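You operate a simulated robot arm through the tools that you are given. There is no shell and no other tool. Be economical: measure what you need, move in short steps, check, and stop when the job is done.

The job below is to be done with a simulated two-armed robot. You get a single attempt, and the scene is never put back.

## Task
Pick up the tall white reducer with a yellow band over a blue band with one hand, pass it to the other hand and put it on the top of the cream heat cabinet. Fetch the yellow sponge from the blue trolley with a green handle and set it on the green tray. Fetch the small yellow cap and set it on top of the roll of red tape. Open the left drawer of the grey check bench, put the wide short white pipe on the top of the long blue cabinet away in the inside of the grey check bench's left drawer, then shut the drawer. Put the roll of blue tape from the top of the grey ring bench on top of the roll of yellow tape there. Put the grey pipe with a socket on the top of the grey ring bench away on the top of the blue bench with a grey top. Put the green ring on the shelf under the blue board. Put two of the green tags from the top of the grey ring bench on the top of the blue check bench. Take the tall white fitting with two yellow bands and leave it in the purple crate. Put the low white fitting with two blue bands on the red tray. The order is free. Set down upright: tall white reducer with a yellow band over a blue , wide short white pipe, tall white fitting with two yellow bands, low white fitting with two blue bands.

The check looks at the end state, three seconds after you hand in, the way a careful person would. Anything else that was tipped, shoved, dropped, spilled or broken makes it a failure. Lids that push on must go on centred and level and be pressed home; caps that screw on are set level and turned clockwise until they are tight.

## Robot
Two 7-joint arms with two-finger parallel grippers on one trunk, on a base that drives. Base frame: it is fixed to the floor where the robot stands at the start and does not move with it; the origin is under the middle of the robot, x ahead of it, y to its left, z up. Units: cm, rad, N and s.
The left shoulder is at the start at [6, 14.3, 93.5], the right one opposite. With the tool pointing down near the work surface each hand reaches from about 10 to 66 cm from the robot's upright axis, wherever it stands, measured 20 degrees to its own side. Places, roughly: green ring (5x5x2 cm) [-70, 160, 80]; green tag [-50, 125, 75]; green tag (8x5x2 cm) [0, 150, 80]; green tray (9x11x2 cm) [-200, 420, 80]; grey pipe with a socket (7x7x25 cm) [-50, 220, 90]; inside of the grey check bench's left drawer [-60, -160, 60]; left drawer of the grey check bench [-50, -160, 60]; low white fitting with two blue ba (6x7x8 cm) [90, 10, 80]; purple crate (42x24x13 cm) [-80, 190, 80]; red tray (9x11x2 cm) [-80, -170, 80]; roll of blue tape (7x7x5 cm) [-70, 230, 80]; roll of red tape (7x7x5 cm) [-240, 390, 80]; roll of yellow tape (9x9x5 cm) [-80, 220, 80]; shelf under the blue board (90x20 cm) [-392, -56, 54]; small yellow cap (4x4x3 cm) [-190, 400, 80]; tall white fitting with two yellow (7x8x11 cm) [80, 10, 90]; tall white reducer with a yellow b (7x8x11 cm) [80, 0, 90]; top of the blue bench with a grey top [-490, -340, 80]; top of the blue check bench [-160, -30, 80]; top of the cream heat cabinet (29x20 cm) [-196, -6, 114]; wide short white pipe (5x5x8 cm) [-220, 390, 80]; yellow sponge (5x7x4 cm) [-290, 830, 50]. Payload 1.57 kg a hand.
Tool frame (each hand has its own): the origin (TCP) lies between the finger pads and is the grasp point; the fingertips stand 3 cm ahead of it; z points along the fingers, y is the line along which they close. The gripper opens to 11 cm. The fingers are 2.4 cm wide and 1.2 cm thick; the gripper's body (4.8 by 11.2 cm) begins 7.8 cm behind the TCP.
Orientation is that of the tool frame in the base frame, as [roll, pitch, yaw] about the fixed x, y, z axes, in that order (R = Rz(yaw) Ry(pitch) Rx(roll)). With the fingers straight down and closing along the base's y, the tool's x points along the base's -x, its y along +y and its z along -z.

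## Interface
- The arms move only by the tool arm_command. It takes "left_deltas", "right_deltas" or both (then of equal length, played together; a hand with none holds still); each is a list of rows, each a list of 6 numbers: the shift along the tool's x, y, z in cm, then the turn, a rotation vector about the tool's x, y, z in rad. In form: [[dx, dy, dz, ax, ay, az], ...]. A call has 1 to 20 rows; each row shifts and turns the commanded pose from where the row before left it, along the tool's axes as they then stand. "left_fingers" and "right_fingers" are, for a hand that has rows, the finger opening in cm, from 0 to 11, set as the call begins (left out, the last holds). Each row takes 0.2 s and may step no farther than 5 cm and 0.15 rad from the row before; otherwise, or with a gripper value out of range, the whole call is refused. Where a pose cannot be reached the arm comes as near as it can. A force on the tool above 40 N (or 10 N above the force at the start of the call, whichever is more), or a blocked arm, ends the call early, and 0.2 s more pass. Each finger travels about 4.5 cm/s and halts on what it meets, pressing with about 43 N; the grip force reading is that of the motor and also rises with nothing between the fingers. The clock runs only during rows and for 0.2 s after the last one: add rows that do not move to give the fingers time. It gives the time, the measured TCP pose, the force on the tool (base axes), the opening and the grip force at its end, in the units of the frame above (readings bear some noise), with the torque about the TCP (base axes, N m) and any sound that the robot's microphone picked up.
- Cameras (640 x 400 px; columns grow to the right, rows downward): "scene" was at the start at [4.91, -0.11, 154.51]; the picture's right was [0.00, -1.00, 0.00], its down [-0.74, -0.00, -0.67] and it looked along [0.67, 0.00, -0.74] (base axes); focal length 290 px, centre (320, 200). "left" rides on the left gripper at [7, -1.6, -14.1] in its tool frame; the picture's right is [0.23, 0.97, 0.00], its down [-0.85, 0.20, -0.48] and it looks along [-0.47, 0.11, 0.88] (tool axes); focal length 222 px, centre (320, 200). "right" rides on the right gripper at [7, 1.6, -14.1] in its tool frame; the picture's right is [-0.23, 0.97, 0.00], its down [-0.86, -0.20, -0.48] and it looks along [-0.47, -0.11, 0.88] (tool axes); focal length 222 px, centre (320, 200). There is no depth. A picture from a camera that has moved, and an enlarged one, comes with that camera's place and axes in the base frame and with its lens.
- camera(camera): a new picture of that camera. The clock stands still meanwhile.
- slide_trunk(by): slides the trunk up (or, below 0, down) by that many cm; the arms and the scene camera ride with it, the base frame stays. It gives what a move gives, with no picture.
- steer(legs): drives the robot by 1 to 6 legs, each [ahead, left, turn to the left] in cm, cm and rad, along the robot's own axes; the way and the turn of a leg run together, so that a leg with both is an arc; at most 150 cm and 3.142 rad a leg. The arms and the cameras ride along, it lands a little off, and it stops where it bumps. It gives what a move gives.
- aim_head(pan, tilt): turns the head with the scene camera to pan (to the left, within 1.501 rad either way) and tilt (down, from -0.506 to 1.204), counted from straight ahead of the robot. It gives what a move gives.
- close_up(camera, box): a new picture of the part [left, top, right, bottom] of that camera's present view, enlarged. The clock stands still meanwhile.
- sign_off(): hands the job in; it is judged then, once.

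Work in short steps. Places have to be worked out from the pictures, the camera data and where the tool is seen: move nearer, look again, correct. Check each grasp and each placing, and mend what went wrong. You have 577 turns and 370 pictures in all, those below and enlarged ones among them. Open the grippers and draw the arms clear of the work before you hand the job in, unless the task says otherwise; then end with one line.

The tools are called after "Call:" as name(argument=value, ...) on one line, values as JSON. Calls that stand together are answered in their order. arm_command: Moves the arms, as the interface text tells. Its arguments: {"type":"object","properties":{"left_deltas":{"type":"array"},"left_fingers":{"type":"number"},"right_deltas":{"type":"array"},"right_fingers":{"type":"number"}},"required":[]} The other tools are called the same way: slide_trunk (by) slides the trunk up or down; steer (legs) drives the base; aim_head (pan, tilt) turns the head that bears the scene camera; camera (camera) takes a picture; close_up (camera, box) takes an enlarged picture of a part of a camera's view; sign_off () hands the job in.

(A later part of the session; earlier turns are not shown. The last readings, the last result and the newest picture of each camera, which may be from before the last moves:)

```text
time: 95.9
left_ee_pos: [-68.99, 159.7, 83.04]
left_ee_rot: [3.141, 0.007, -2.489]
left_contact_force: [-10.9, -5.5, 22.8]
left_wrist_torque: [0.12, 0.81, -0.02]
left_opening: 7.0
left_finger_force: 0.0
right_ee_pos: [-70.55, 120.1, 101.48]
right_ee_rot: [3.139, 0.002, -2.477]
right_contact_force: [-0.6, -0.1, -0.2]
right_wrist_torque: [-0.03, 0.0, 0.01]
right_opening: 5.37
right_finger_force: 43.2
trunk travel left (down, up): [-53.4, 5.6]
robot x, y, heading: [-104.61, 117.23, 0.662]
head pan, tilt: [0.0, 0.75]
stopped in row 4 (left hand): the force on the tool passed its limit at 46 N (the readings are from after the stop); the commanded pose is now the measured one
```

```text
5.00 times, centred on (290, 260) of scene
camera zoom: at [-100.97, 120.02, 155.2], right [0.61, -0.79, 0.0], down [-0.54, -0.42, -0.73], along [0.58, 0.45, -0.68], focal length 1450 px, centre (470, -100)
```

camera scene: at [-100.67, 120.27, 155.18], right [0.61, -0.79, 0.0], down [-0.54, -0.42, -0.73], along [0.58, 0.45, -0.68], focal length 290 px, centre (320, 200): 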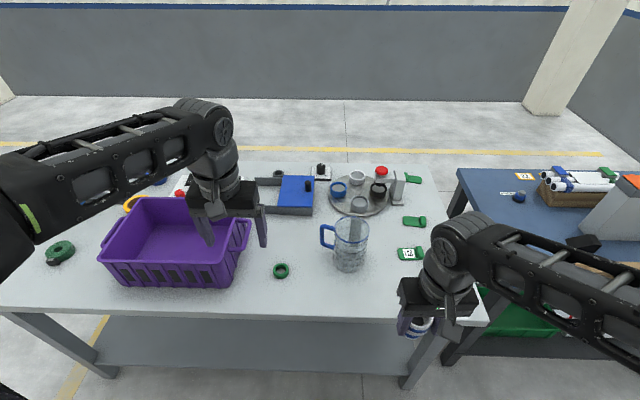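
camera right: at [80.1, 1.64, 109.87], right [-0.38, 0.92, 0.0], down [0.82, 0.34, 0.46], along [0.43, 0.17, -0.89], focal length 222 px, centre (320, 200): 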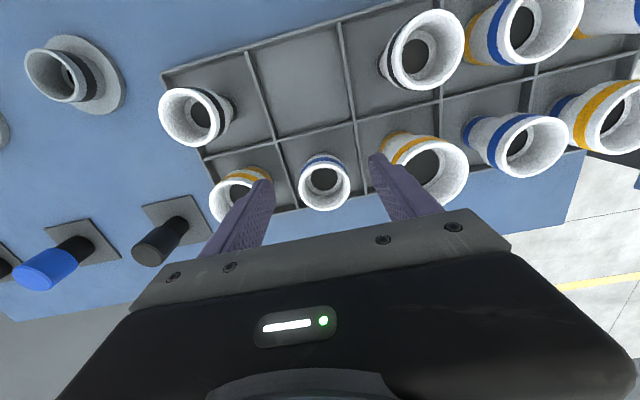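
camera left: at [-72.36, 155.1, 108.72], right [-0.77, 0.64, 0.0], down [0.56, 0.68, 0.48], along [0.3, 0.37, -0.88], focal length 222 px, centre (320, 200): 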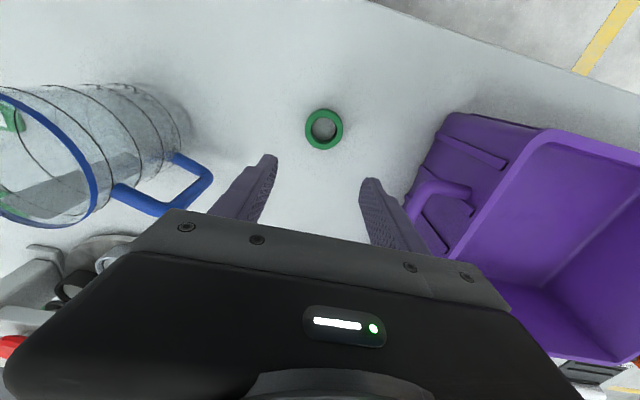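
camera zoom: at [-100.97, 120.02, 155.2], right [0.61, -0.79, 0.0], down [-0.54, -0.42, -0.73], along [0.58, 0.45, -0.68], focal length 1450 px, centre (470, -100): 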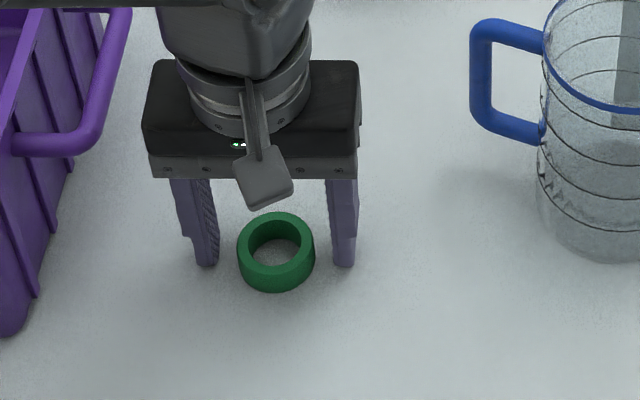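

The table is at z 80.0. The ring is about 0.8 cm nearer; I lift 0.4, shift back and close.

Call:
arm_command(left_deltas=[[0, 0, -0.4, 0, 0, 0], [0.8, 0, 0, 0, 0, 0], [0, 0, 0, 0, 0, 0]])

Call:
arm_command(left_deltas=[[0, 0, 0, 0, 0, 0], [0, 0, 0, 0, 0, 0], [0, 0, 0, 0, 0, 0], [0, 0, 0, 0, 0, 0]], left_fingers=2.5)

Call:
close_up(camera="scene", box=[230, 220, 350, 300])

```text
time: 96.7
left_ee_pos: [-69.48, 159.42, 83.07]
left_ee_rot: [3.141, 0.006, -2.489]
left_contact_force: [-0.4, 1.0, 0.4]
left_wrist_torque: [0.04, 0.02, -0.05]
left_opening: 6.98
left_finger_force: 0.0
right_ee_pos: [-70.43, 120.14, 101.42]
right_ee_rot: [3.141, 0.001, -2.476]
right_contact_force: [-0.6, -0.1, -0.7]
right_wrist_torque: [0.0, 0.03, -0.02]
right_opening: 5.37
right_finger_force: 43.2
trunk travel left (down, up): [-53.4, 5.6]
robot x, y, heading: [-104.88, 117.15, 0.66]
head pan, tilt: [0.0, 0.75]
```

```text
time: 97.7
left_ee_pos: [-69.51, 159.52, 83.12]
left_ee_rot: [3.14, 0.006, -2.489]
left_contact_force: [0.3, 0.3, 0.3]
left_wrist_torque: [0.0, -0.02, 0.0]
left_opening: 4.51
left_finger_force: 36.5
right_ee_pos: [-70.5, 120.23, 101.44]
right_ee_rot: [3.14, -0.001, -2.477]
right_contact_force: [-0.3, -0.1, -0.5]
right_wrist_torque: [-0.03, 0.02, -0.01]
right_opening: 5.35
right_finger_force: 42.9
trunk travel left (down, up): [-53.4, 5.6]
robot x, y, heading: [-104.7, 116.82, 0.663]
head pan, tilt: [0.0, 0.75]
```

```text
5.00 times, centred on (290, 260) of scene
camera zoom: at [-100.7, 120.26, 155.17], right [0.61, -0.79, 0.0], down [-0.54, -0.42, -0.73], along [0.58, 0.45, -0.68], focal length 1450 px, centre (470, -100)
```

zoom: 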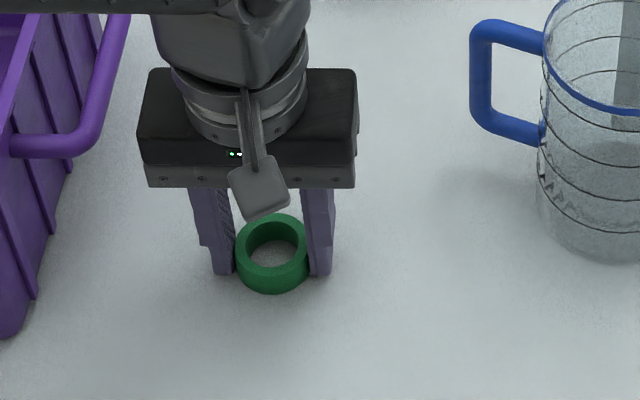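

The ring is held. I lift, retract, back out and turn towards the passage around the console's end.

Call:
arm_command(left_deltas=[[0, 0, -4, 0, 0, 0], [0, 0, -4.5, 0, 0, 0], [1, 0, -4.5, 0, 0, 0], [3, 0, -3.5, 0, 0, 0], [4, 0, -1, 0, 0, 0], [4, 0, 0, 0, 0, 0]])

Call:
steer(legs=[[-40, 0, 0], [0, 0, 1.74]])

Call:
aim_head(pan=0, tilt=0.3)

Call:
camera(camera="scene")

```text
time: 99.1
left_ee_pos: [-79.09, 151.87, 100.77]
left_ee_rot: [3.141, 0.007, -2.488]
left_contact_force: [0.1, -1.2, 0.2]
left_wrist_torque: [0.04, 0.01, -0.05]
left_opening: 4.52
left_finger_force: 42.9
right_ee_pos: [-70.54, 120.23, 101.41]
right_ee_rot: [3.14, 0.001, -2.478]
right_contact_force: [-0.3, 0.2, -1.7]
right_wrist_torque: [-0.01, 0.01, -0.01]
right_opening: 5.36
right_finger_force: 42.9
trunk travel left (down, up): [-53.4, 5.6]
robot x, y, heading: [-104.97, 117.12, 0.659]
head pan, tilt: [0.0, 0.75]
```

```text
time: 105.8
left_ee_pos: [-174.38, 113.5, 100.67]
left_ee_rot: [3.141, 0.006, -0.779]
left_contact_force: [-0.4, -0.1, -0.2]
left_wrist_torque: [0.02, 0.01, 0.02]
left_opening: 4.42
left_finger_force: 42.9
right_ee_pos: [-144.12, 126.49, 101.46]
right_ee_rot: [3.141, -0.002, -0.765]
right_contact_force: [-0.5, 0.4, -0.3]
right_wrist_torque: [-0.02, -0.04, 0.0]
right_opening: 5.36
right_finger_force: 42.8
trunk travel left (down, up): [-53.4, 5.6]
robot x, y, heading: [-136.04, 93.13, 2.368]
head pan, tilt: [0.0, 0.75]
```

```text
time: 106.7
left_ee_pos: [-174.29, 113.58, 100.67]
left_ee_rot: [3.141, 0.006, -0.78]
left_contact_force: [0.2, 0.0, -0.2]
left_wrist_torque: [-0.01, 0.02, -0.01]
left_opening: 4.42
left_finger_force: 42.7
right_ee_pos: [-144.12, 126.46, 101.3]
right_ee_rot: [3.141, -0.001, -0.766]
right_contact_force: [0.3, 0.0, -0.8]
right_wrist_torque: [0.0, 0.01, -0.02]
right_opening: 5.35
right_finger_force: 43.0
trunk travel left (down, up): [-53.4, 5.6]
robot x, y, heading: [-136.06, 92.84, 2.373]
head pan, tilt: [0.0, 0.3]
```

```text
312 pictures are left
camera scene: at [-140.84, 97.08, 159.2], right [0.7, 0.72, 0.0], down [0.21, -0.21, -0.95], along [-0.69, 0.66, -0.3], focal length 290 px, centre (320, 200)
```

scene: 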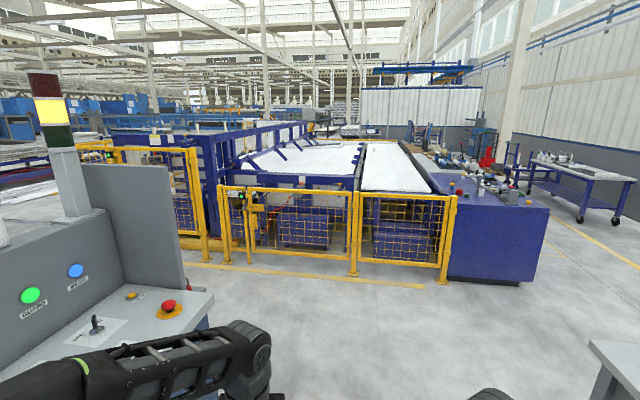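

The passage is clear and about 1.6 m wide. I drive ahead 150 cm, shifting slightly right, then turn left to head behind the console.

Call:
steer(legs=[[0, -12, 0], [150, 0, 0], [0, 0, 1.2]])

Call:
camera(camera="scene")

```text
time: 117.8
left_ee_pos: [-267.66, 176.96, 100.69]
left_ee_rot: [-3.141, 0.006, 0.405]
left_contact_force: [-0.1, 0.0, 0.0]
left_wrist_torque: [0.02, 0.02, 0.01]
left_opening: 4.35
left_finger_force: 43.3
right_ee_pos: [-268.17, 209.82, 101.47]
right_ee_rot: [3.14, -0.001, 0.418]
right_contact_force: [-0.6, -0.6, -0.3]
right_wrist_torque: [0.02, 0.02, 0.01]
right_opening: 5.34
right_finger_force: 43.2
trunk travel left (down, up): [-53.4, 5.6]
robot x, y, heading: [-234.03, 204.11, -2.729]
head pan, tilt: [0.0, 0.3]
```

```text
311 pictures are left
camera scene: at [-239.79, 201.57, 159.21], right [-0.4, 0.92, 0.0], down [0.27, 0.12, -0.96], along [-0.88, -0.38, -0.3], focal length 290 px, centre (320, 200)
```

scene: 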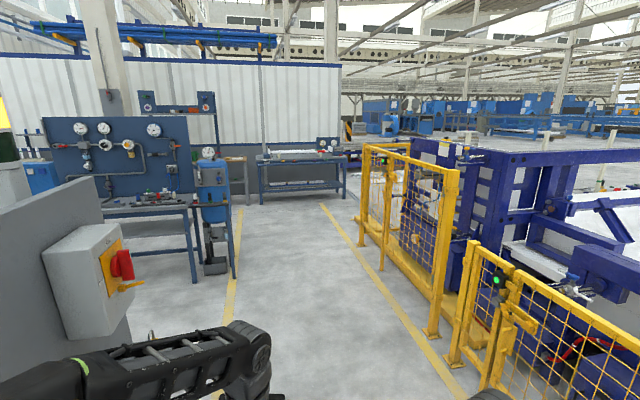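

I can see the blue board table ahead-left. I drive on around the console's rear corner.

Call:
steer(legs=[[100, 0, 0], [0, 0, 1.1]])

Call:
camera(camera="scene")

```text
time: 125.6
left_ee_pos: [-315.41, 122.7, 100.65]
left_ee_rot: [3.141, 0.005, 1.481]
left_contact_force: [0.9, -0.1, -0.1]
left_wrist_torque: [-0.01, -0.03, -0.01]
left_opening: 4.36
left_finger_force: 42.5
right_ee_pos: [-344.58, 137.82, 101.47]
right_ee_rot: [3.139, 0.0, 1.491]
right_contact_force: [0.2, 0.2, -0.3]
right_wrist_torque: [0.0, -0.01, -0.02]
right_opening: 5.34
right_finger_force: 43.2
trunk travel left (down, up): [-53.4, 5.6]
robot x, y, heading: [-323.5, 165.54, -1.653]
head pan, tilt: [0.0, 0.3]
```

```text
310 pictures are left
camera scene: at [-323.96, 158.73, 159.21], right [-1.0, 0.08, 0.0], down [0.02, 0.29, -0.96], along [-0.08, -0.95, -0.3], focal length 290 px, centre (320, 200)
```

scene: 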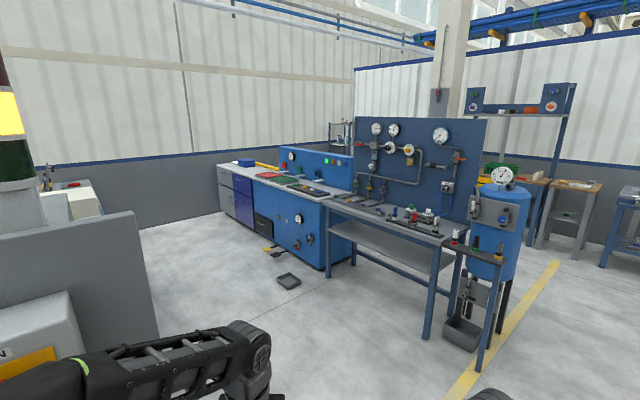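

The board table and its lower shelf are visible (front edge from about (-412, 5) to (-353, -85)). I drive to a spot in front of it and face it.

Call:
steer(legs=[[82, -4, 0], [80, -4, 0], [0, 0, -0.908]])

Call:
aim_head(pan=0, tilt=0.75)

Call:
camera(camera="scene")

```text
time: 136.2
left_ee_pos: [-372.91, -28.07, 100.56]
left_ee_rot: [-3.139, 0.006, 0.574]
left_contact_force: [0.7, 0.0, 0.3]
left_wrist_torque: [0.0, 0.02, 0.0]
left_opening: 4.32
left_finger_force: 42.3
right_ee_pos: [-378.94, 4.21, 101.43]
right_ee_rot: [3.138, -0.001, 0.588]
right_contact_force: [0.9, 0.0, -1.1]
right_wrist_torque: [0.04, 0.0, 0.04]
right_opening: 5.34
right_finger_force: 43.2
trunk travel left (down, up): [-53.4, 5.6]
robot x, y, heading: [-344.03, 4.42, -2.56]
head pan, tilt: [0.0, 0.3]
```

```text
time: 137.1
left_ee_pos: [-372.9, -27.97, 100.52]
left_ee_rot: [-3.141, 0.005, 0.574]
left_contact_force: [-0.3, 0.3, -1.2]
left_wrist_torque: [-0.02, 0.02, -0.03]
left_opening: 4.37
left_finger_force: 43.0
right_ee_pos: [-378.96, 4.32, 101.45]
right_ee_rot: [3.139, -0.002, 0.587]
right_contact_force: [-0.2, 0.2, -0.4]
right_wrist_torque: [0.04, -0.02, -0.01]
right_opening: 5.33
right_finger_force: 42.1
trunk travel left (down, up): [-53.4, 5.6]
robot x, y, heading: [-344.01, 4.36, -2.562]
head pan, tilt: [0.0, 0.75]
```

```text
309 pictures are left
camera scene: at [-348.75, 1.5, 155.18], right [-0.55, 0.84, 0.0], down [0.57, 0.37, -0.73], along [-0.61, -0.4, -0.68], focal length 290 px, centre (320, 200)
```

scene: 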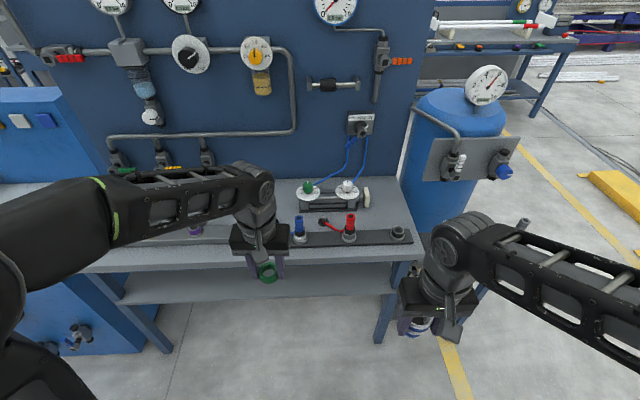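

I'm square to the table: its edge is at 56 cm ahead, the shelf's front at about 58 cm, z 54. I lower the trunk by 30 and pitch the left hand up by 50° so it can slip under the table top.

Call:
slide_trunk(by=-30)

Call:
arm_command(left_deltas=[[0, 0, 0, 0, -0.1455, 0], [0, 0, 0, 0, -0.1455, 0], [0, 0, 0, 0, -0.1455, 0], [0, 0, 0, 0, -0.1455, 0], [0, 0, 0, 0, -0.1455, 0], [0, 0, 0, 0, -0.1455, 0]])

Call:
aim_head(pan=0.1, tilt=0.5)

Call:
camera(camera="scene")

Call:
camera(camera="left")

```text
time: 140.1
left_ee_pos: [-372.79, -28.0, 70.55]
left_ee_rot: [-3.141, 0.006, 0.572]
left_contact_force: [0.6, 0.2, 0.8]
left_wrist_torque: [-0.02, 0.01, 0.0]
left_opening: 4.35
left_finger_force: 43.3
right_ee_pos: [-379.04, 4.19, 71.42]
right_ee_rot: [3.14, -0.003, 0.587]
right_contact_force: [0.8, 0.0, -0.5]
right_wrist_torque: [0.03, -0.01, 0.01]
right_opening: 5.32
right_finger_force: 43.1
trunk travel left (down, up): [-23.4, 35.6]
robot x, y, heading: [-344.44, 4.66, -2.56]
head pan, tilt: [0.0, 0.75]
```

```text
time: 141.5
left_ee_pos: [-377.48, -28.7, 72.64]
left_ee_rot: [-3.139, 0.876, 0.574]
left_contact_force: [0.2, 0.6, -0.2]
left_wrist_torque: [-0.02, 0.0, -0.02]
left_opening: 4.37
left_finger_force: 43.0
left hand out of reach, approached as far as the arm can: row 5, 6
right_ee_pos: [-378.91, 4.31, 71.48]
right_ee_rot: [3.14, -0.002, 0.586]
right_contact_force: [-0.5, 1.3, -0.4]
right_wrist_torque: [0.0, 0.01, -0.01]
right_opening: 5.33
right_finger_force: 43.1
trunk travel left (down, up): [-23.4, 35.6]
robot x, y, heading: [-344.4, 4.43, -2.56]
head pan, tilt: [0.0, 0.75]
```

```text
time: 142.3
left_ee_pos: [-377.37, -28.65, 72.73]
left_ee_rot: [3.142, 0.876, 0.576]
left_contact_force: [0.5, 0.0, -0.2]
left_wrist_torque: [0.01, -0.03, 0.02]
left_opening: 4.36
left_finger_force: 42.7
right_ee_pos: [-378.84, 4.27, 71.4]
right_ee_rot: [3.139, -0.002, 0.588]
right_contact_force: [-0.4, -0.2, -1.9]
right_wrist_torque: [0.01, 0.0, 0.01]
right_opening: 5.32
right_finger_force: 43.0
trunk travel left (down, up): [-23.4, 35.6]
robot x, y, heading: [-344.35, 4.68, -2.558]
head pan, tilt: [0.099, 0.499]
```

```text
308 pictures are left
camera scene: at [-348.89, 0.33, 127.36], right [-0.63, 0.78, 0.0], down [0.37, 0.3, -0.88], along [-0.68, -0.55, -0.48], focal length 290 px, centre (320, 200)
```

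scene: 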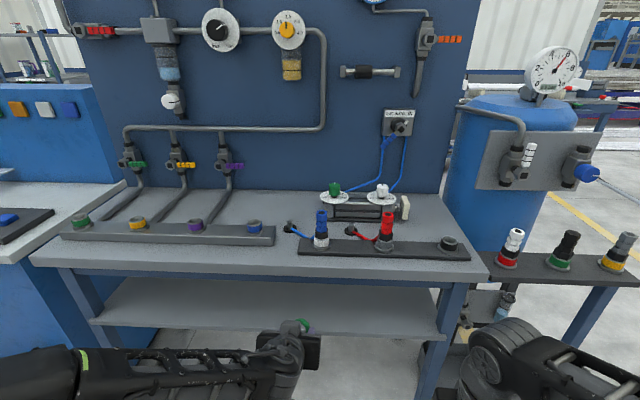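

```text
307 pictures are left
camera left: at [-365.48, -18.98, 76.33], right [0.65, -0.74, -0.17], down [-0.04, -0.27, 0.96], along [-0.76, -0.62, -0.2], focal length 222 px, centre (320, 200)
```

left: 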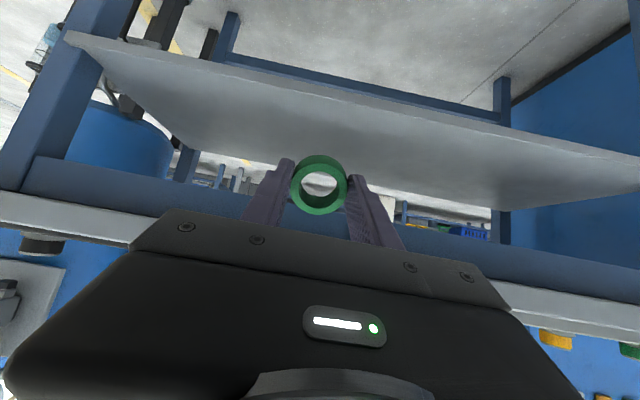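

The shelf is empty and the view is clear. I lower the hand below table level, then slip it forward over the shelf.

Call:
arm_command(left_deltas=[[3.3, 0, 2.75, 0, 0, 0], [3.3, 0, 2.75, 0, 0, 0], [3.0, 0, 2.5, 0, 0, 0], [-2.96, 0, 3.55, 0, 0, 0], [-2.96, 0, 3.55, 0, 0, 0]])

Call:
camera(camera="left")

Call:
camera(camera="scene")

```text
time: 143.5
left_ee_pos: [-387.33, -33.85, 60.71]
left_ee_rot: [-3.14, 0.881, 0.575]
left_contact_force: [0.2, 0.7, -0.4]
left_wrist_torque: [-0.02, -0.02, 0.0]
left_opening: 4.32
left_finger_force: 43.2
left hand out of reach, approached as far as the arm can: row 1, 2
right_ee_pos: [-378.89, 4.28, 71.56]
right_ee_rot: [3.139, -0.003, 0.587]
right_contact_force: [-0.4, -0.2, -1.1]
right_wrist_torque: [0.03, -0.01, 0.0]
right_opening: 5.32
right_finger_force: 42.5
trunk travel left (down, up): [-23.4, 35.6]
robot x, y, heading: [-344.25, 4.47, -2.557]
head pan, tilt: [0.099, 0.499]
```

```text
306 pictures are left
camera left: at [-375.35, -24.1, 64.19], right [0.65, -0.74, -0.18], down [-0.04, -0.26, 0.96], along [-0.76, -0.62, -0.2], focal length 222 px, centre (320, 200)
```

left: 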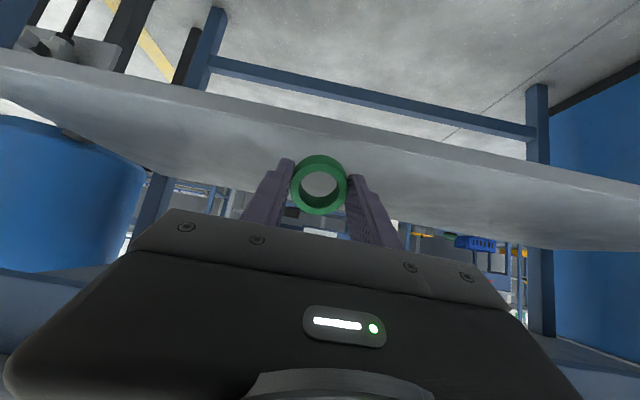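

```text
305 pictures are left
camera scene: at [-348.88, 0.33, 127.37], right [-0.63, 0.78, 0.0], down [0.37, 0.3, -0.88], along [-0.68, -0.55, -0.48], focal length 290 px, centre (320, 200)
```

scene: 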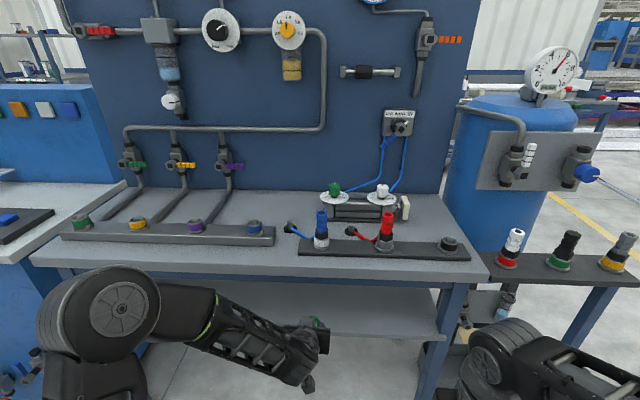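

The ring is at the shelf's edge with clearance. I advance 8 cm further and lower about 2 cm.

Call:
arm_command(left_deltas=[[-2.6, 0, 3.1, 0, 0, 0], [-2.6, 0, 3.1, 0, 0, 0], [0.8, 0, 0.65, 0, 0, 0], [0.5, 0, 0.4, 0, 0, 0]])

Call:
camera(camera="left")

```text
time: 144.5
left_ee_pos: [-394.11, -38.44, 59.14]
left_ee_rot: [-3.141, 0.879, 0.574]
left_contact_force: [1.3, -0.1, -0.2]
left_wrist_torque: [-0.01, -0.01, 0.0]
left_opening: 4.36
left_finger_force: 43.4
right_ee_pos: [-378.92, 4.24, 71.53]
right_ee_rot: [3.14, 0.0, 0.588]
right_contact_force: [0.1, 0.1, -1.5]
right_wrist_torque: [0.02, -0.01, 0.03]
right_opening: 5.33
right_finger_force: 43.2
trunk travel left (down, up): [-23.4, 35.6]
robot x, y, heading: [-344.65, 4.42, -2.557]
head pan, tilt: [0.099, 0.499]
```

```text
304 pictures are left
camera left: at [-382.11, -28.76, 62.59], right [0.65, -0.74, -0.18], down [-0.04, -0.26, 0.96], along [-0.76, -0.62, -0.2], focal length 222 px, centre (320, 200)
```

left: 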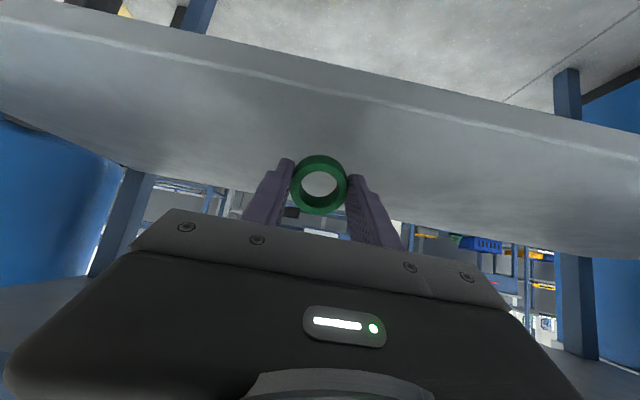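

Still no contact. I lower in small steps until it touches.

Call:
arm_command(left_deltas=[[0.6, 0, 0.5, 0, 0, 0], [0.3, 0, 0.25, 0, 0, 0]])

Call:
arm_command(left_deltas=[[0.4, 0, 0.33, 0, 0, 0]])

```text
time: 145.1
left_ee_pos: [-394.05, -38.45, 57.8]
left_ee_rot: [-3.141, 0.88, 0.576]
left_contact_force: [0.8, -0.9, 0.1]
left_wrist_torque: [-0.01, -0.02, 0.0]
left_opening: 4.35
left_finger_force: 42.7
right_ee_pos: [-378.81, 4.24, 71.32]
right_ee_rot: [3.141, -0.001, 0.586]
right_contact_force: [-0.1, -0.4, -1.4]
right_wrist_torque: [0.0, -0.02, 0.0]
right_opening: 5.3
right_finger_force: 42.6
trunk travel left (down, up): [-23.4, 35.6]
robot x, y, heading: [-344.23, 4.43, -2.56]
head pan, tilt: [0.099, 0.499]
```

```text
time: 145.5
left_ee_pos: [-394.11, -38.41, 57.36]
left_ee_rot: [-3.141, 0.882, 0.574]
left_contact_force: [2.4, -0.1, 3.9]
left_wrist_torque: [0.01, -0.06, 0.01]
left_opening: 4.35
left_finger_force: 43.3
right_ee_pos: [-378.88, 4.38, 71.45]
right_ee_rot: [3.14, -0.003, 0.585]
right_contact_force: [-0.4, -0.4, -0.2]
right_wrist_torque: [0.0, -0.01, 0.0]
right_opening: 5.32
right_finger_force: 42.8
trunk travel left (down, up): [-23.4, 35.6]
robot x, y, heading: [-344.3, 4.55, -2.561]
head pan, tilt: [0.099, 0.499]
```

Contact made. I open the fingers and check.

Call:
arm_command(left_deltas=[[0, 0, 0, 0, 0, 0], [0, 0, 0, 0, 0, 0], [0, 0, 0, 0, 0, 0], [0, 0, 0, 0, 0, 0]], left_fingers=7)

Call:
camera(camera="left")

```text
time: 146.5
left_ee_pos: [-393.97, -38.42, 57.24]
left_ee_rot: [-3.141, 0.879, 0.574]
left_contact_force: [0.6, 0.3, -0.1]
left_wrist_torque: [-0.01, 0.02, 0.0]
left_opening: 6.97
left_finger_force: 0.0
right_ee_pos: [-378.89, 4.25, 71.49]
right_ee_rot: [3.138, -0.002, 0.587]
right_contact_force: [-0.6, 0.3, -1.4]
right_wrist_torque: [0.02, -0.01, -0.03]
right_opening: 5.32
right_finger_force: 43.4
trunk travel left (down, up): [-23.4, 35.6]
robot x, y, heading: [-344.44, 4.54, -2.558]
head pan, tilt: [0.099, 0.499]
```

```text
303 pictures are left
camera left: at [-382.01, -28.68, 60.94], right [0.65, -0.74, -0.18], down [-0.04, -0.26, 0.96], along [-0.76, -0.62, -0.2], focal length 222 px, centre (320, 200)
```

left: 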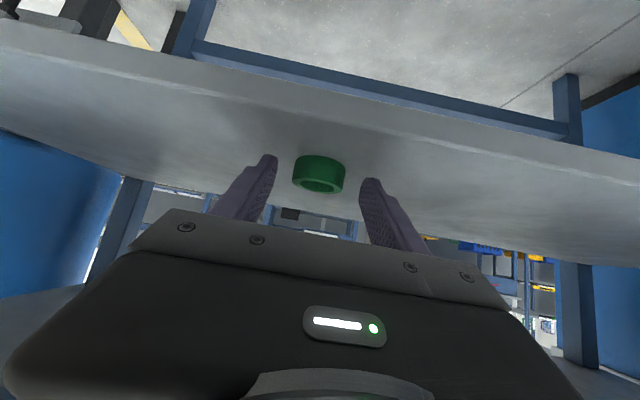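

The ring lies flat on the shelf. I withdraw the hand along its axis, and then back the robot off.

Call:
arm_command(left_deltas=[[0, 0, -4, 0, 0, 0], [0, 0, -4, 0, 0, 0], [1.3, 0, -4, 0, 0, 0], [1.3, 0, -4, 0, 0, 0]])

Call:
steer(legs=[[-30, 0, 0]])

Call:
arm_command(left_deltas=[[0, 0, 0, 0, 0.1455, 0], [0, 0, 0, 0, 0.1455, 0], [0, 0, 0, 0, 0.1455, 0], [0, 0, 0, 0, 0.1455, 0], [0, 0, 0, 0, 0.1455, 0], [0, 0, 0, 0, 0.1455, 0]])

Call:
slide_trunk(by=30)

Call:
aim_head(pan=0.9, tilt=0.5)

Call:
camera(camera="scene")

```text
time: 147.5
left_ee_pos: [-382.25, -30.6, 65.35]
left_ee_rot: [3.14, 0.877, 0.574]
left_contact_force: [-0.4, -0.6, -0.3]
left_wrist_torque: [-0.02, -0.03, 0.02]
left_opening: 7.01
left_finger_force: 0.1
right_ee_pos: [-378.95, 4.31, 71.43]
right_ee_rot: [3.14, 0.0, 0.585]
right_contact_force: [0.1, -0.4, -0.6]
right_wrist_torque: [0.01, -0.03, -0.02]
right_opening: 5.34
right_finger_force: 43.2
trunk travel left (down, up): [-23.4, 35.6]
robot x, y, heading: [-344.31, 4.3, -2.56]
head pan, tilt: [0.099, 0.499]
```

```text
time: 149.5
left_ee_pos: [-357.37, -14.4, 65.5]
left_ee_rot: [-3.139, 0.879, 0.574]
left_contact_force: [0.3, -0.2, 0.7]
left_wrist_torque: [0.0, -0.02, 0.0]
left_opening: 6.99
left_finger_force: 0.0
right_ee_pos: [-354.16, 20.61, 71.39]
right_ee_rot: [3.139, -0.002, 0.585]
right_contact_force: [-0.1, 0.2, -1.1]
right_wrist_torque: [0.02, -0.01, -0.02]
right_opening: 5.32
right_finger_force: 43.4
trunk travel left (down, up): [-23.4, 35.6]
robot x, y, heading: [-319.39, 20.65, -2.559]
head pan, tilt: [0.099, 0.499]
```

```text
time: 150.9
left_ee_pos: [-357.56, -14.4, 65.39]
left_ee_rot: [-3.14, 0.002, 0.575]
left_contact_force: [0.3, -0.4, -1.0]
left_wrist_torque: [0.01, 0.02, 0.0]
left_opening: 6.99
left_finger_force: 0.1
right_ee_pos: [-354.18, 20.56, 71.42]
right_ee_rot: [3.14, -0.003, 0.587]
right_contact_force: [-0.4, -0.4, -0.4]
right_wrist_torque: [0.03, -0.01, 0.01]
right_opening: 5.34
right_finger_force: 42.8
trunk travel left (down, up): [-23.4, 35.6]
robot x, y, heading: [-319.28, 20.92, -2.564]
head pan, tilt: [0.099, 0.499]
```

```text
time: 153.9
left_ee_pos: [-357.39, -14.34, 95.33]
left_ee_rot: [-3.142, 0.005, 0.574]
left_contact_force: [0.4, -0.2, 0.0]
left_wrist_torque: [0.03, -0.01, 0.04]
left_opening: 6.99
left_finger_force: 0.2
right_ee_pos: [-354.24, 20.52, 101.54]
right_ee_rot: [3.141, -0.003, 0.586]
right_contact_force: [-0.8, -0.3, -0.7]
right_wrist_torque: [-0.01, 0.01, -0.02]
right_opening: 5.3
right_finger_force: 43.0
trunk travel left (down, up): [-53.4, 5.6]
robot x, y, heading: [-319.06, 20.89, -2.56]
head pan, tilt: [0.099, 0.499]
```

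```text
time: 155.0
left_ee_pos: [-357.51, -14.52, 95.46]
left_ee_rot: [3.141, 0.006, 0.574]
left_contact_force: [-0.8, -0.6, -0.1]
left_wrist_torque: [0.0, -0.02, -0.04]
left_opening: 7.0
left_finger_force: 0.2
right_ee_pos: [-354.16, 20.57, 101.38]
right_ee_rot: [3.14, -0.002, 0.587]
right_contact_force: [0.3, 0.0, 0.1]
right_wrist_torque: [0.0, -0.01, -0.01]
right_opening: 5.31
right_finger_force: 43.0
trunk travel left (down, up): [-53.4, 5.6]
robot x, y, heading: [-319.23, 21.09, -2.558]
head pan, tilt: [0.901, 0.499]
```

```text
302 pictures are left
camera scene: at [-317.82, 13.33, 157.37], right [-1.0, 0.09, 0.0], down [0.04, 0.48, -0.88], along [-0.08, -0.87, -0.48], focal length 290 px, centre (320, 200)
```

scene: 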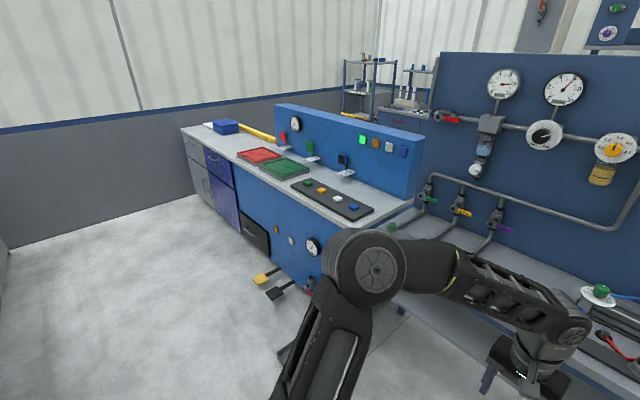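

I turn left to face along the aisle toward the back of the grey check bench and look.

Call:
steer(legs=[[0, 0, 1.66]])

Call:
aim_head(pan=0, tilt=0.45)

Call:
camera(camera="scene")

```text
time: 159.5
left_ee_pos: [-280.45, -13.44, 95.32]
left_ee_rot: [-3.141, 0.005, 2.25]
left_contact_force: [0.1, 0.4, -0.6]
left_wrist_torque: [0.01, -0.01, -0.01]
left_opening: 7.01
left_finger_force: 0.0
right_ee_pos: [-315.66, -13.49, 101.5]
right_ee_rot: [3.14, -0.002, 2.261]
right_contact_force: [0.2, -1.0, -1.1]
right_wrist_torque: [0.0, 0.03, 0.01]
right_opening: 5.25
right_finger_force: 43.1
trunk travel left (down, up): [-53.4, 5.6]
robot x, y, heading: [-319.4, 20.71, -0.883]
head pan, tilt: [0.901, 0.499]
```

```text
time: 160.7
left_ee_pos: [-280.61, -13.23, 95.46]
left_ee_rot: [-3.141, 0.005, 2.249]
left_contact_force: [0.7, 0.7, 0.2]
left_wrist_torque: [0.03, 0.01, -0.04]
left_opening: 6.98
left_finger_force: 0.1
right_ee_pos: [-315.61, -13.47, 101.42]
right_ee_rot: [3.141, -0.002, 2.26]
right_contact_force: [-0.4, 0.2, -1.0]
right_wrist_torque: [-0.03, 0.0, 0.02]
right_opening: 5.27
right_finger_force: 43.0
trunk travel left (down, up): [-53.4, 5.6]
robot x, y, heading: [-319.3, 20.79, -0.889]
head pan, tilt: [0.0, 0.45]
```

```text
301 pictures are left
camera scene: at [-315.58, 15.94, 157.81], right [-0.77, -0.63, 0.0], down [-0.28, 0.34, -0.9], along [0.57, -0.7, -0.44], focal length 290 px, centre (320, 200)
```

scene: 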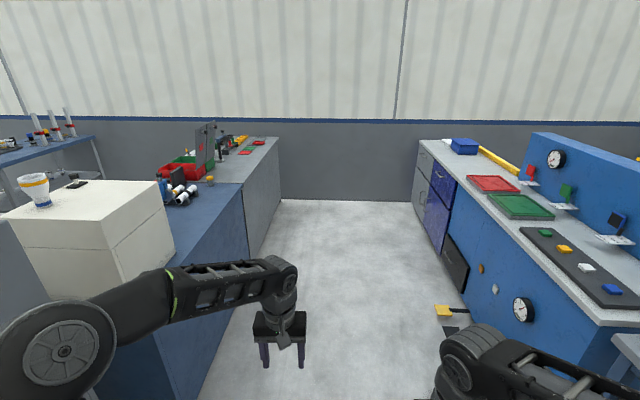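

The aisle behind the benches is clear and the red tray sits at the far end near (-83, -171). I drive down the aisle, then turn to face the bench's back side.

Call:
steer(legs=[[0, 0, -0.037], [149, 0, 0], [149, 0, 0], [0, 0, 1.71]])

Call:
aim_head(pan=0, tilt=0.7)

Call:
camera(camera="scene")

```text
time: 173.9
left_ee_pos: [-111.05, -232.18, 95.42]
left_ee_rot: [3.137, -0.015, 2.222]
left_contact_force: [-1.2, 4.7, 2.3]
left_wrist_torque: [-0.67, -0.17, 0.03]
left_opening: 7.02
left_finger_force: 0.1
right_ee_pos: [-145.74, -232.35, 101.39]
right_ee_rot: [-3.142, -0.003, 2.242]
right_contact_force: [0.0, 0.3, -1.1]
right_wrist_torque: [0.04, 0.03, 0.01]
right_opening: 5.23
right_finger_force: 43.3
trunk travel left (down, up): [-53.4, 5.6]
robot x, y, heading: [-148.65, -198.12, -0.908]
head pan, tilt: [0.0, 0.45]
stopped in leg 3: the force on the tool passed its limit at 131 N (the readings are from after the stop); the commanded pose is now the measured one
```

```text
time: 174.7
left_ee_pos: [-111.05, -232.32, 95.46]
left_ee_rot: [3.135, -0.015, 2.224]
left_contact_force: [-2.4, 6.4, -0.3]
left_wrist_torque: [-0.71, -0.28, -0.02]
left_opening: 7.0
left_finger_force: 0.0
right_ee_pos: [-145.68, -232.28, 101.48]
right_ee_rot: [-3.141, -0.002, 2.242]
right_contact_force: [0.3, 1.0, -1.9]
right_wrist_torque: [0.02, -0.01, 0.0]
right_opening: 5.24
right_finger_force: 43.3
trunk travel left (down, up): [-53.4, 5.6]
robot x, y, heading: [-148.76, -197.93, -0.909]
head pan, tilt: [0.0, 0.7]
```

```text
300 pictures are left
camera scene: at [-145.56, -202.28, 155.6], right [-0.79, -0.62, 0.0], down [-0.4, 0.51, -0.77], along [0.47, -0.6, -0.64], focal length 290 px, centre (320, 200)
```

scene: 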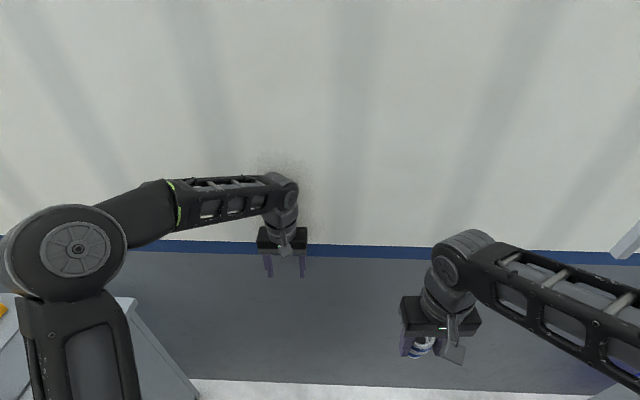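

The left hand touched the wall at y about -240. I back up, move to mid-aisle, turn to face the bench, and then look.

Call:
steer(legs=[[-40, 0, 0], [0, -30, 0], [0, 0, 1.694]])

Call:
camera(camera="scene")

```text
time: 182.9
left_ee_pos: [-167.45, -142.62, 95.44]
left_ee_rot: [3.137, -0.014, -2.359]
left_contact_force: [-0.5, -0.2, -1.3]
left_wrist_torque: [0.01, 0.0, -0.05]
left_opening: 7.0
left_finger_force: 0.0
right_ee_pos: [-162.99, -177.0, 101.3]
right_ee_rot: [3.142, -0.003, -2.344]
right_contact_force: [0.2, -0.2, -0.6]
right_wrist_torque: [-0.01, 0.01, 0.02]
right_opening: 5.24
right_finger_force: 43.4
trunk travel left (down, up): [-53.4, 5.6]
robot x, y, heading: [-196.53, -184.16, 0.795]
head pan, tilt: [0.0, 0.7]
```

```text
299 pictures are left
camera scene: at [-192.92, -180.73, 155.59], right [0.71, -0.7, 0.0], down [-0.45, -0.46, -0.76], along [0.54, 0.55, -0.64], focal length 290 px, centre (320, 200)
```

scene: 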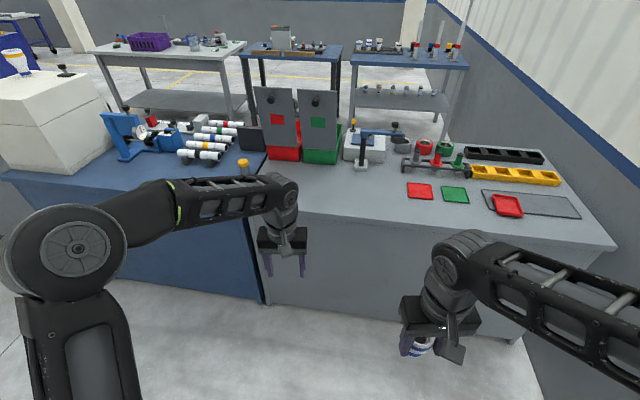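

The tray is at (-80, -170.5). I slide right 53 and ahead 38.

Call:
steer(legs=[[0, -53, 0], [38, 0, 0]])

Call:
camera(camera="scene")

Call:
camera(camera="right")

```text
time: 188.0
left_ee_pos: [-101.83, -153.01, 95.46]
left_ee_rot: [3.136, -0.013, -2.371]
left_contact_force: [0.6, -0.2, 0.0]
left_wrist_torque: [0.01, -0.02, 0.03]
left_opening: 6.98
left_finger_force: 0.1
right_ee_pos: [-97.62, -187.4, 101.38]
right_ee_rot: [3.14, -0.004, -2.355]
right_contact_force: [-0.1, 0.1, 0.0]
right_wrist_torque: [-0.05, 0.01, -0.01]
right_opening: 5.25
right_finger_force: 43.0
trunk travel left (down, up): [-53.4, 5.6]
robot x, y, heading: [-131.68, -195.1, 0.784]
head pan, tilt: [0.0, 0.7]
```

```text
298 pictures are left
camera scene: at [-127.59, -190.93, 155.59], right [0.71, -0.71, 0.0], down [-0.46, -0.46, -0.76], along [0.54, 0.54, -0.64], focal length 290 px, centre (320, 200)
```

scene: 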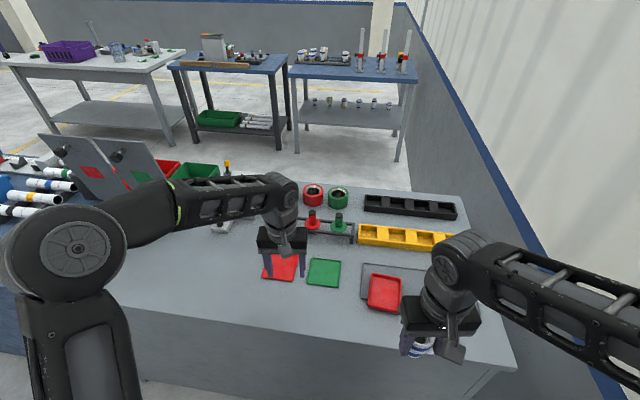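

```text
297 pictures are left
camera right: at [-103.77, -191.32, 115.47], right [-0.53, 0.85, 0.0], down [0.75, 0.47, 0.48], along [0.4, 0.25, -0.88], focal length 222 px, centre (320, 200)
```

right: 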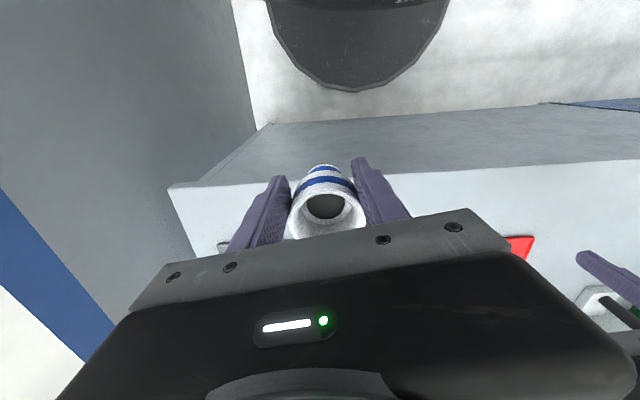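

The target tray (raised rim, on the mat) is at (-81, -171). I check how the cup hangs in the right hand.

Call:
close_up(camera="scene", box=[350, 230, 510, 380])

Call:
close_up(camera="right", box=[220, 130, 430, 260])

```text
2.67 times, centred on (430, 305) of scene
camera zoom: at [-127.59, -190.93, 155.59], right [0.71, -0.71, 0.0], down [-0.46, -0.46, -0.76], along [0.54, 0.54, -0.64], focal length 773 px, centre (27, -80)
```

zoom: 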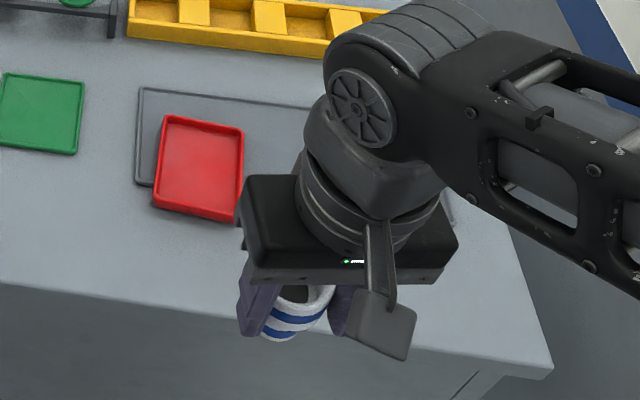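

```text
3.05 times, centred on (325, 195) of right
camera zoom: at [-103.77, -191.32, 115.47], right [-0.53, 0.85, 0.0], down [0.75, 0.47, 0.48], along [0.4, 0.25, -0.88], focal length 677 px, centre (305, 215)
```

zoom: 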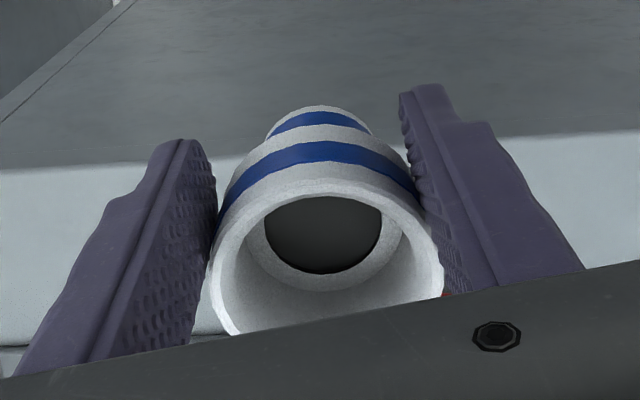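

The cup is upright in the hand, its bottom about 5 cm below the TCP. I move over the tray centre (-81.9, -171.4).

Call:
arm_command(right_deltas=[[-4.5, 0.05, 0.5, 0, 0, 0], [-4.5, 0.05, 0.5, 0, 0, 0], [-4.5, 0.05, 0.5, 0, 0, 0], [-4.5, 0.05, 0.5, 0, 0, 0], [-4.4, 0.05, 0.5, 0, 0, 0], [0, 0, 3, 0, 0, 0]])

Call:
close_up(camera="scene", box=[310, 200, 470, 330])

Call:
camera(camera="right")

```text
time: 189.4
left_ee_pos: [-101.86, -152.97, 95.43]
left_ee_rot: [3.136, -0.016, -2.371]
left_contact_force: [-0.1, -0.8, 0.0]
left_wrist_torque: [0.0, -0.02, 0.0]
left_opening: 6.99
left_finger_force: 0.1
right_ee_pos: [-82.01, -171.59, 95.95]
right_ee_rot: [3.142, -0.003, -2.355]
right_contact_force: [0.1, -0.5, 0.0]
right_wrist_torque: [-0.03, 0.02, 0.0]
right_opening: 5.23
right_finger_force: 43.1
trunk travel left (down, up): [-53.4, 5.6]
robot x, y, heading: [-131.56, -195.12, 0.782]
head pan, tilt: [0.0, 0.7]
```

```text
3.08 times, centred on (390, 265) of scene
camera zoom: at [-127.66, -191.02, 155.6], right [0.71, -0.71, 0.0], down [-0.46, -0.45, -0.76], along [0.54, 0.54, -0.64], focal length 892 px, centre (105, 0)
```

zoom: 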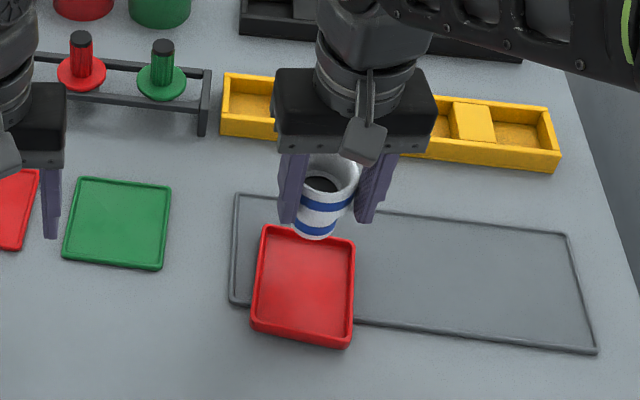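

```text
293 pictures are left
camera right: at [-88.08, -175.3, 109.97], right [-0.53, 0.85, 0.0], down [0.75, 0.47, 0.48], along [0.4, 0.25, -0.88], focal length 222 px, centre (320, 200)
```

right: 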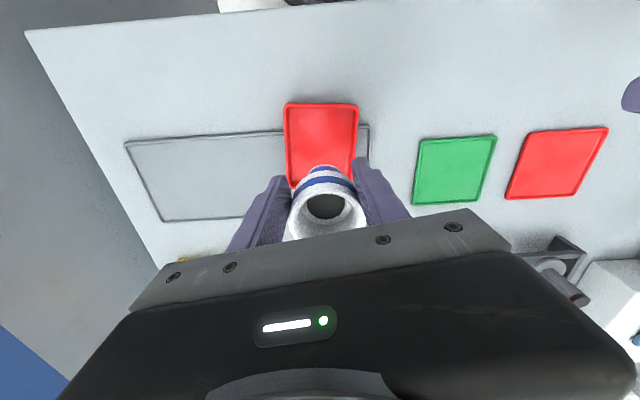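

Aligned. I lower 8 cm, then in small steps until contact.

Call:
arm_command(right_deltas=[[0, 0, 3, 0, 0, 0], [0, 0, 3, 0, 0, 0], [0, 0, 2, 0, 0, 0]])

Call:
close_up(camera="scene", box=[310, 200, 470, 330])

```text
time: 190.2
left_ee_pos: [-101.89, -153.07, 95.36]
left_ee_rot: [3.135, -0.013, -2.371]
left_contact_force: [0.6, -0.5, -0.5]
left_wrist_torque: [0.04, 0.0, -0.04]
left_opening: 7.01
left_finger_force: 0.2
right_ee_pos: [-82.05, -171.5, 87.88]
right_ee_rot: [3.139, -0.002, -2.355]
right_contact_force: [0.2, 0.3, -0.9]
right_wrist_torque: [-0.02, 0.04, 0.03]
right_opening: 5.25
right_finger_force: 43.0
trunk travel left (down, up): [-53.4, 5.6]
robot x, y, heading: [-131.37, -194.92, 0.786]
head pan, tilt: [0.0, 0.7]
```

```text
3.08 times, centred on (390, 265) of scene
camera zoom: at [-127.63, -190.98, 155.59], right [0.71, -0.71, 0.0], down [-0.46, -0.45, -0.76], along [0.54, 0.54, -0.64], focal length 892 px, centre (105, 0)
```

zoom: 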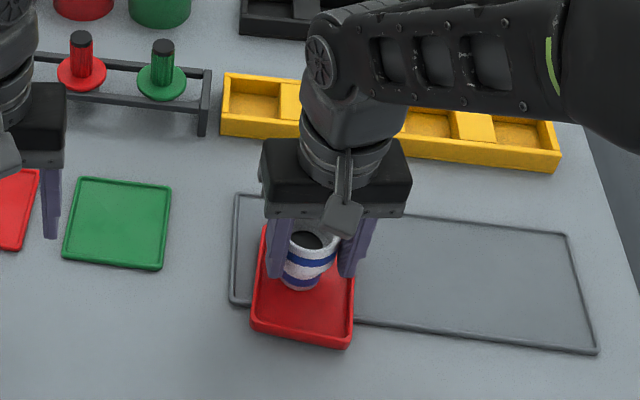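

Call:
arm_command(right_deltas=[[0, 0, 0.6, 0, 0, 0]])

Call:
arm_command(right_deltas=[[0, 0, 0.6, 0, 0, 0]])

```text
time: 190.6
left_ee_pos: [-102.06, -153.25, 95.64]
left_ee_rot: [3.136, -0.013, -2.368]
left_contact_force: [-0.4, 0.4, -0.8]
left_wrist_torque: [0.02, 0.0, -0.01]
left_opening: 6.99
left_finger_force: 0.0
right_ee_pos: [-82.0, -171.45, 87.54]
right_ee_rot: [3.14, 0.002, -2.353]
right_contact_force: [-2.8, -5.3, 25.5]
right_wrist_torque: [-0.03, -0.16, -0.05]
right_opening: 5.25
right_finger_force: 43.7
trunk travel left (down, up): [-53.4, 5.6]
robot x, y, heading: [-131.91, -194.53, 0.783]
head pan, tilt: [0.0, 0.7]
```

```text
time: 191.0
left_ee_pos: [-101.81, -153.13, 95.37]
left_ee_rot: [3.136, -0.013, -2.371]
left_contact_force: [0.2, -0.3, 0.2]
left_wrist_torque: [-0.03, 0.0, -0.02]
left_opening: 6.99
left_finger_force: 0.1
right_ee_pos: [-81.99, -171.32, 87.64]
right_ee_rot: [3.14, 0.006, -2.354]
right_contact_force: [-3.2, -4.2, 19.5]
right_wrist_torque: [-0.17, 0.02, -0.06]
right_opening: 5.24
right_finger_force: 42.6
trunk travel left (down, up): [-53.4, 5.6]
robot x, y, heading: [-131.67, -194.68, 0.781]
head pan, tilt: [0.0, 0.7]
stopped in row 1 (right hand): the force on the tool passed its limit at 41 N (the readings are from after the stop); the commanded pose is now the measured one
```

Contact at TCP 87.6: the cup stands in the tray. I open the fingers slowly and rise.

Call:
arm_command(right_deltas=[[0, 0, -0.2, 0, 0, 0], [0, 0, 0, 0, 0, 0], [0, 0, 0, 0, 0, 0], [0, 0, 0, 0, 0, 0]], right_fingers=8)

Call:
arm_command(right_deltas=[[0, 0, -2, 0, 0, 0], [0, 0, -3, 0, 0, 0], [0, 0, -4, 0, 0, 0], [3, 0, -4, 0, 0, 0], [4, 0, -1, 0, 0, 0], [4, 0, 0, 0, 0, 0], [4, 0, 0, 0, 0, 0]])

Call:
close_up(camera="scene", box=[310, 200, 470, 330])

```text
time: 192.0
left_ee_pos: [-101.85, -153.0, 95.41]
left_ee_rot: [3.135, -0.014, -2.371]
left_contact_force: [0.0, -0.6, -0.2]
left_wrist_torque: [-0.02, 0.0, 0.02]
left_opening: 6.99
left_finger_force: 0.0
right_ee_pos: [-81.71, -171.31, 87.7]
right_ee_rot: [3.139, 0.003, -2.355]
right_contact_force: [-0.9, 0.5, 0.0]
right_wrist_torque: [0.0, -0.02, 0.01]
right_opening: 8.0
right_finger_force: 0.0
trunk travel left (down, up): [-53.4, 5.6]
robot x, y, heading: [-131.34, -194.81, 0.787]
head pan, tilt: [0.0, 0.7]
```

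```text
time: 193.6
left_ee_pos: [-102.01, -153.24, 95.49]
left_ee_rot: [3.138, -0.012, -2.371]
left_contact_force: [-1.0, -0.2, -0.3]
left_wrist_torque: [0.03, -0.06, 0.02]
left_opening: 7.0
left_finger_force: 0.1
right_ee_pos: [-92.56, -182.06, 101.64]
right_ee_rot: [3.14, 0.004, -2.354]
right_contact_force: [0.1, -0.1, -0.4]
right_wrist_torque: [0.01, 0.0, -0.03]
right_opening: 8.0
right_finger_force: 0.1
trunk travel left (down, up): [-53.4, 5.6]
robot x, y, heading: [-131.33, -194.54, 0.781]
head pan, tilt: [0.0, 0.7]
```

```text
3.08 times, centred on (390, 265) of scene
camera zoom: at [-127.74, -191.1, 155.6], right [0.71, -0.71, 0.0], down [-0.46, -0.45, -0.77], along [0.54, 0.54, -0.64], focal length 892 px, centre (105, 0)
```

zoom: 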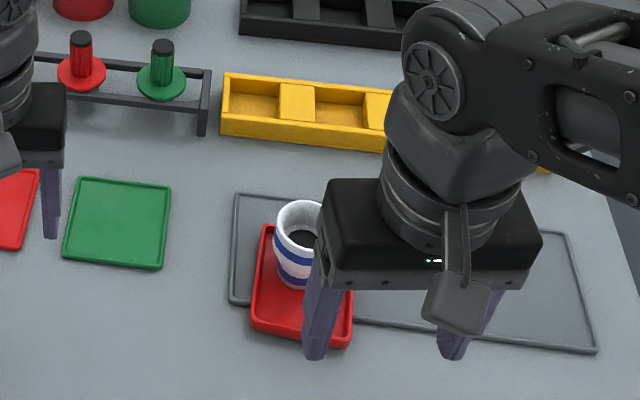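

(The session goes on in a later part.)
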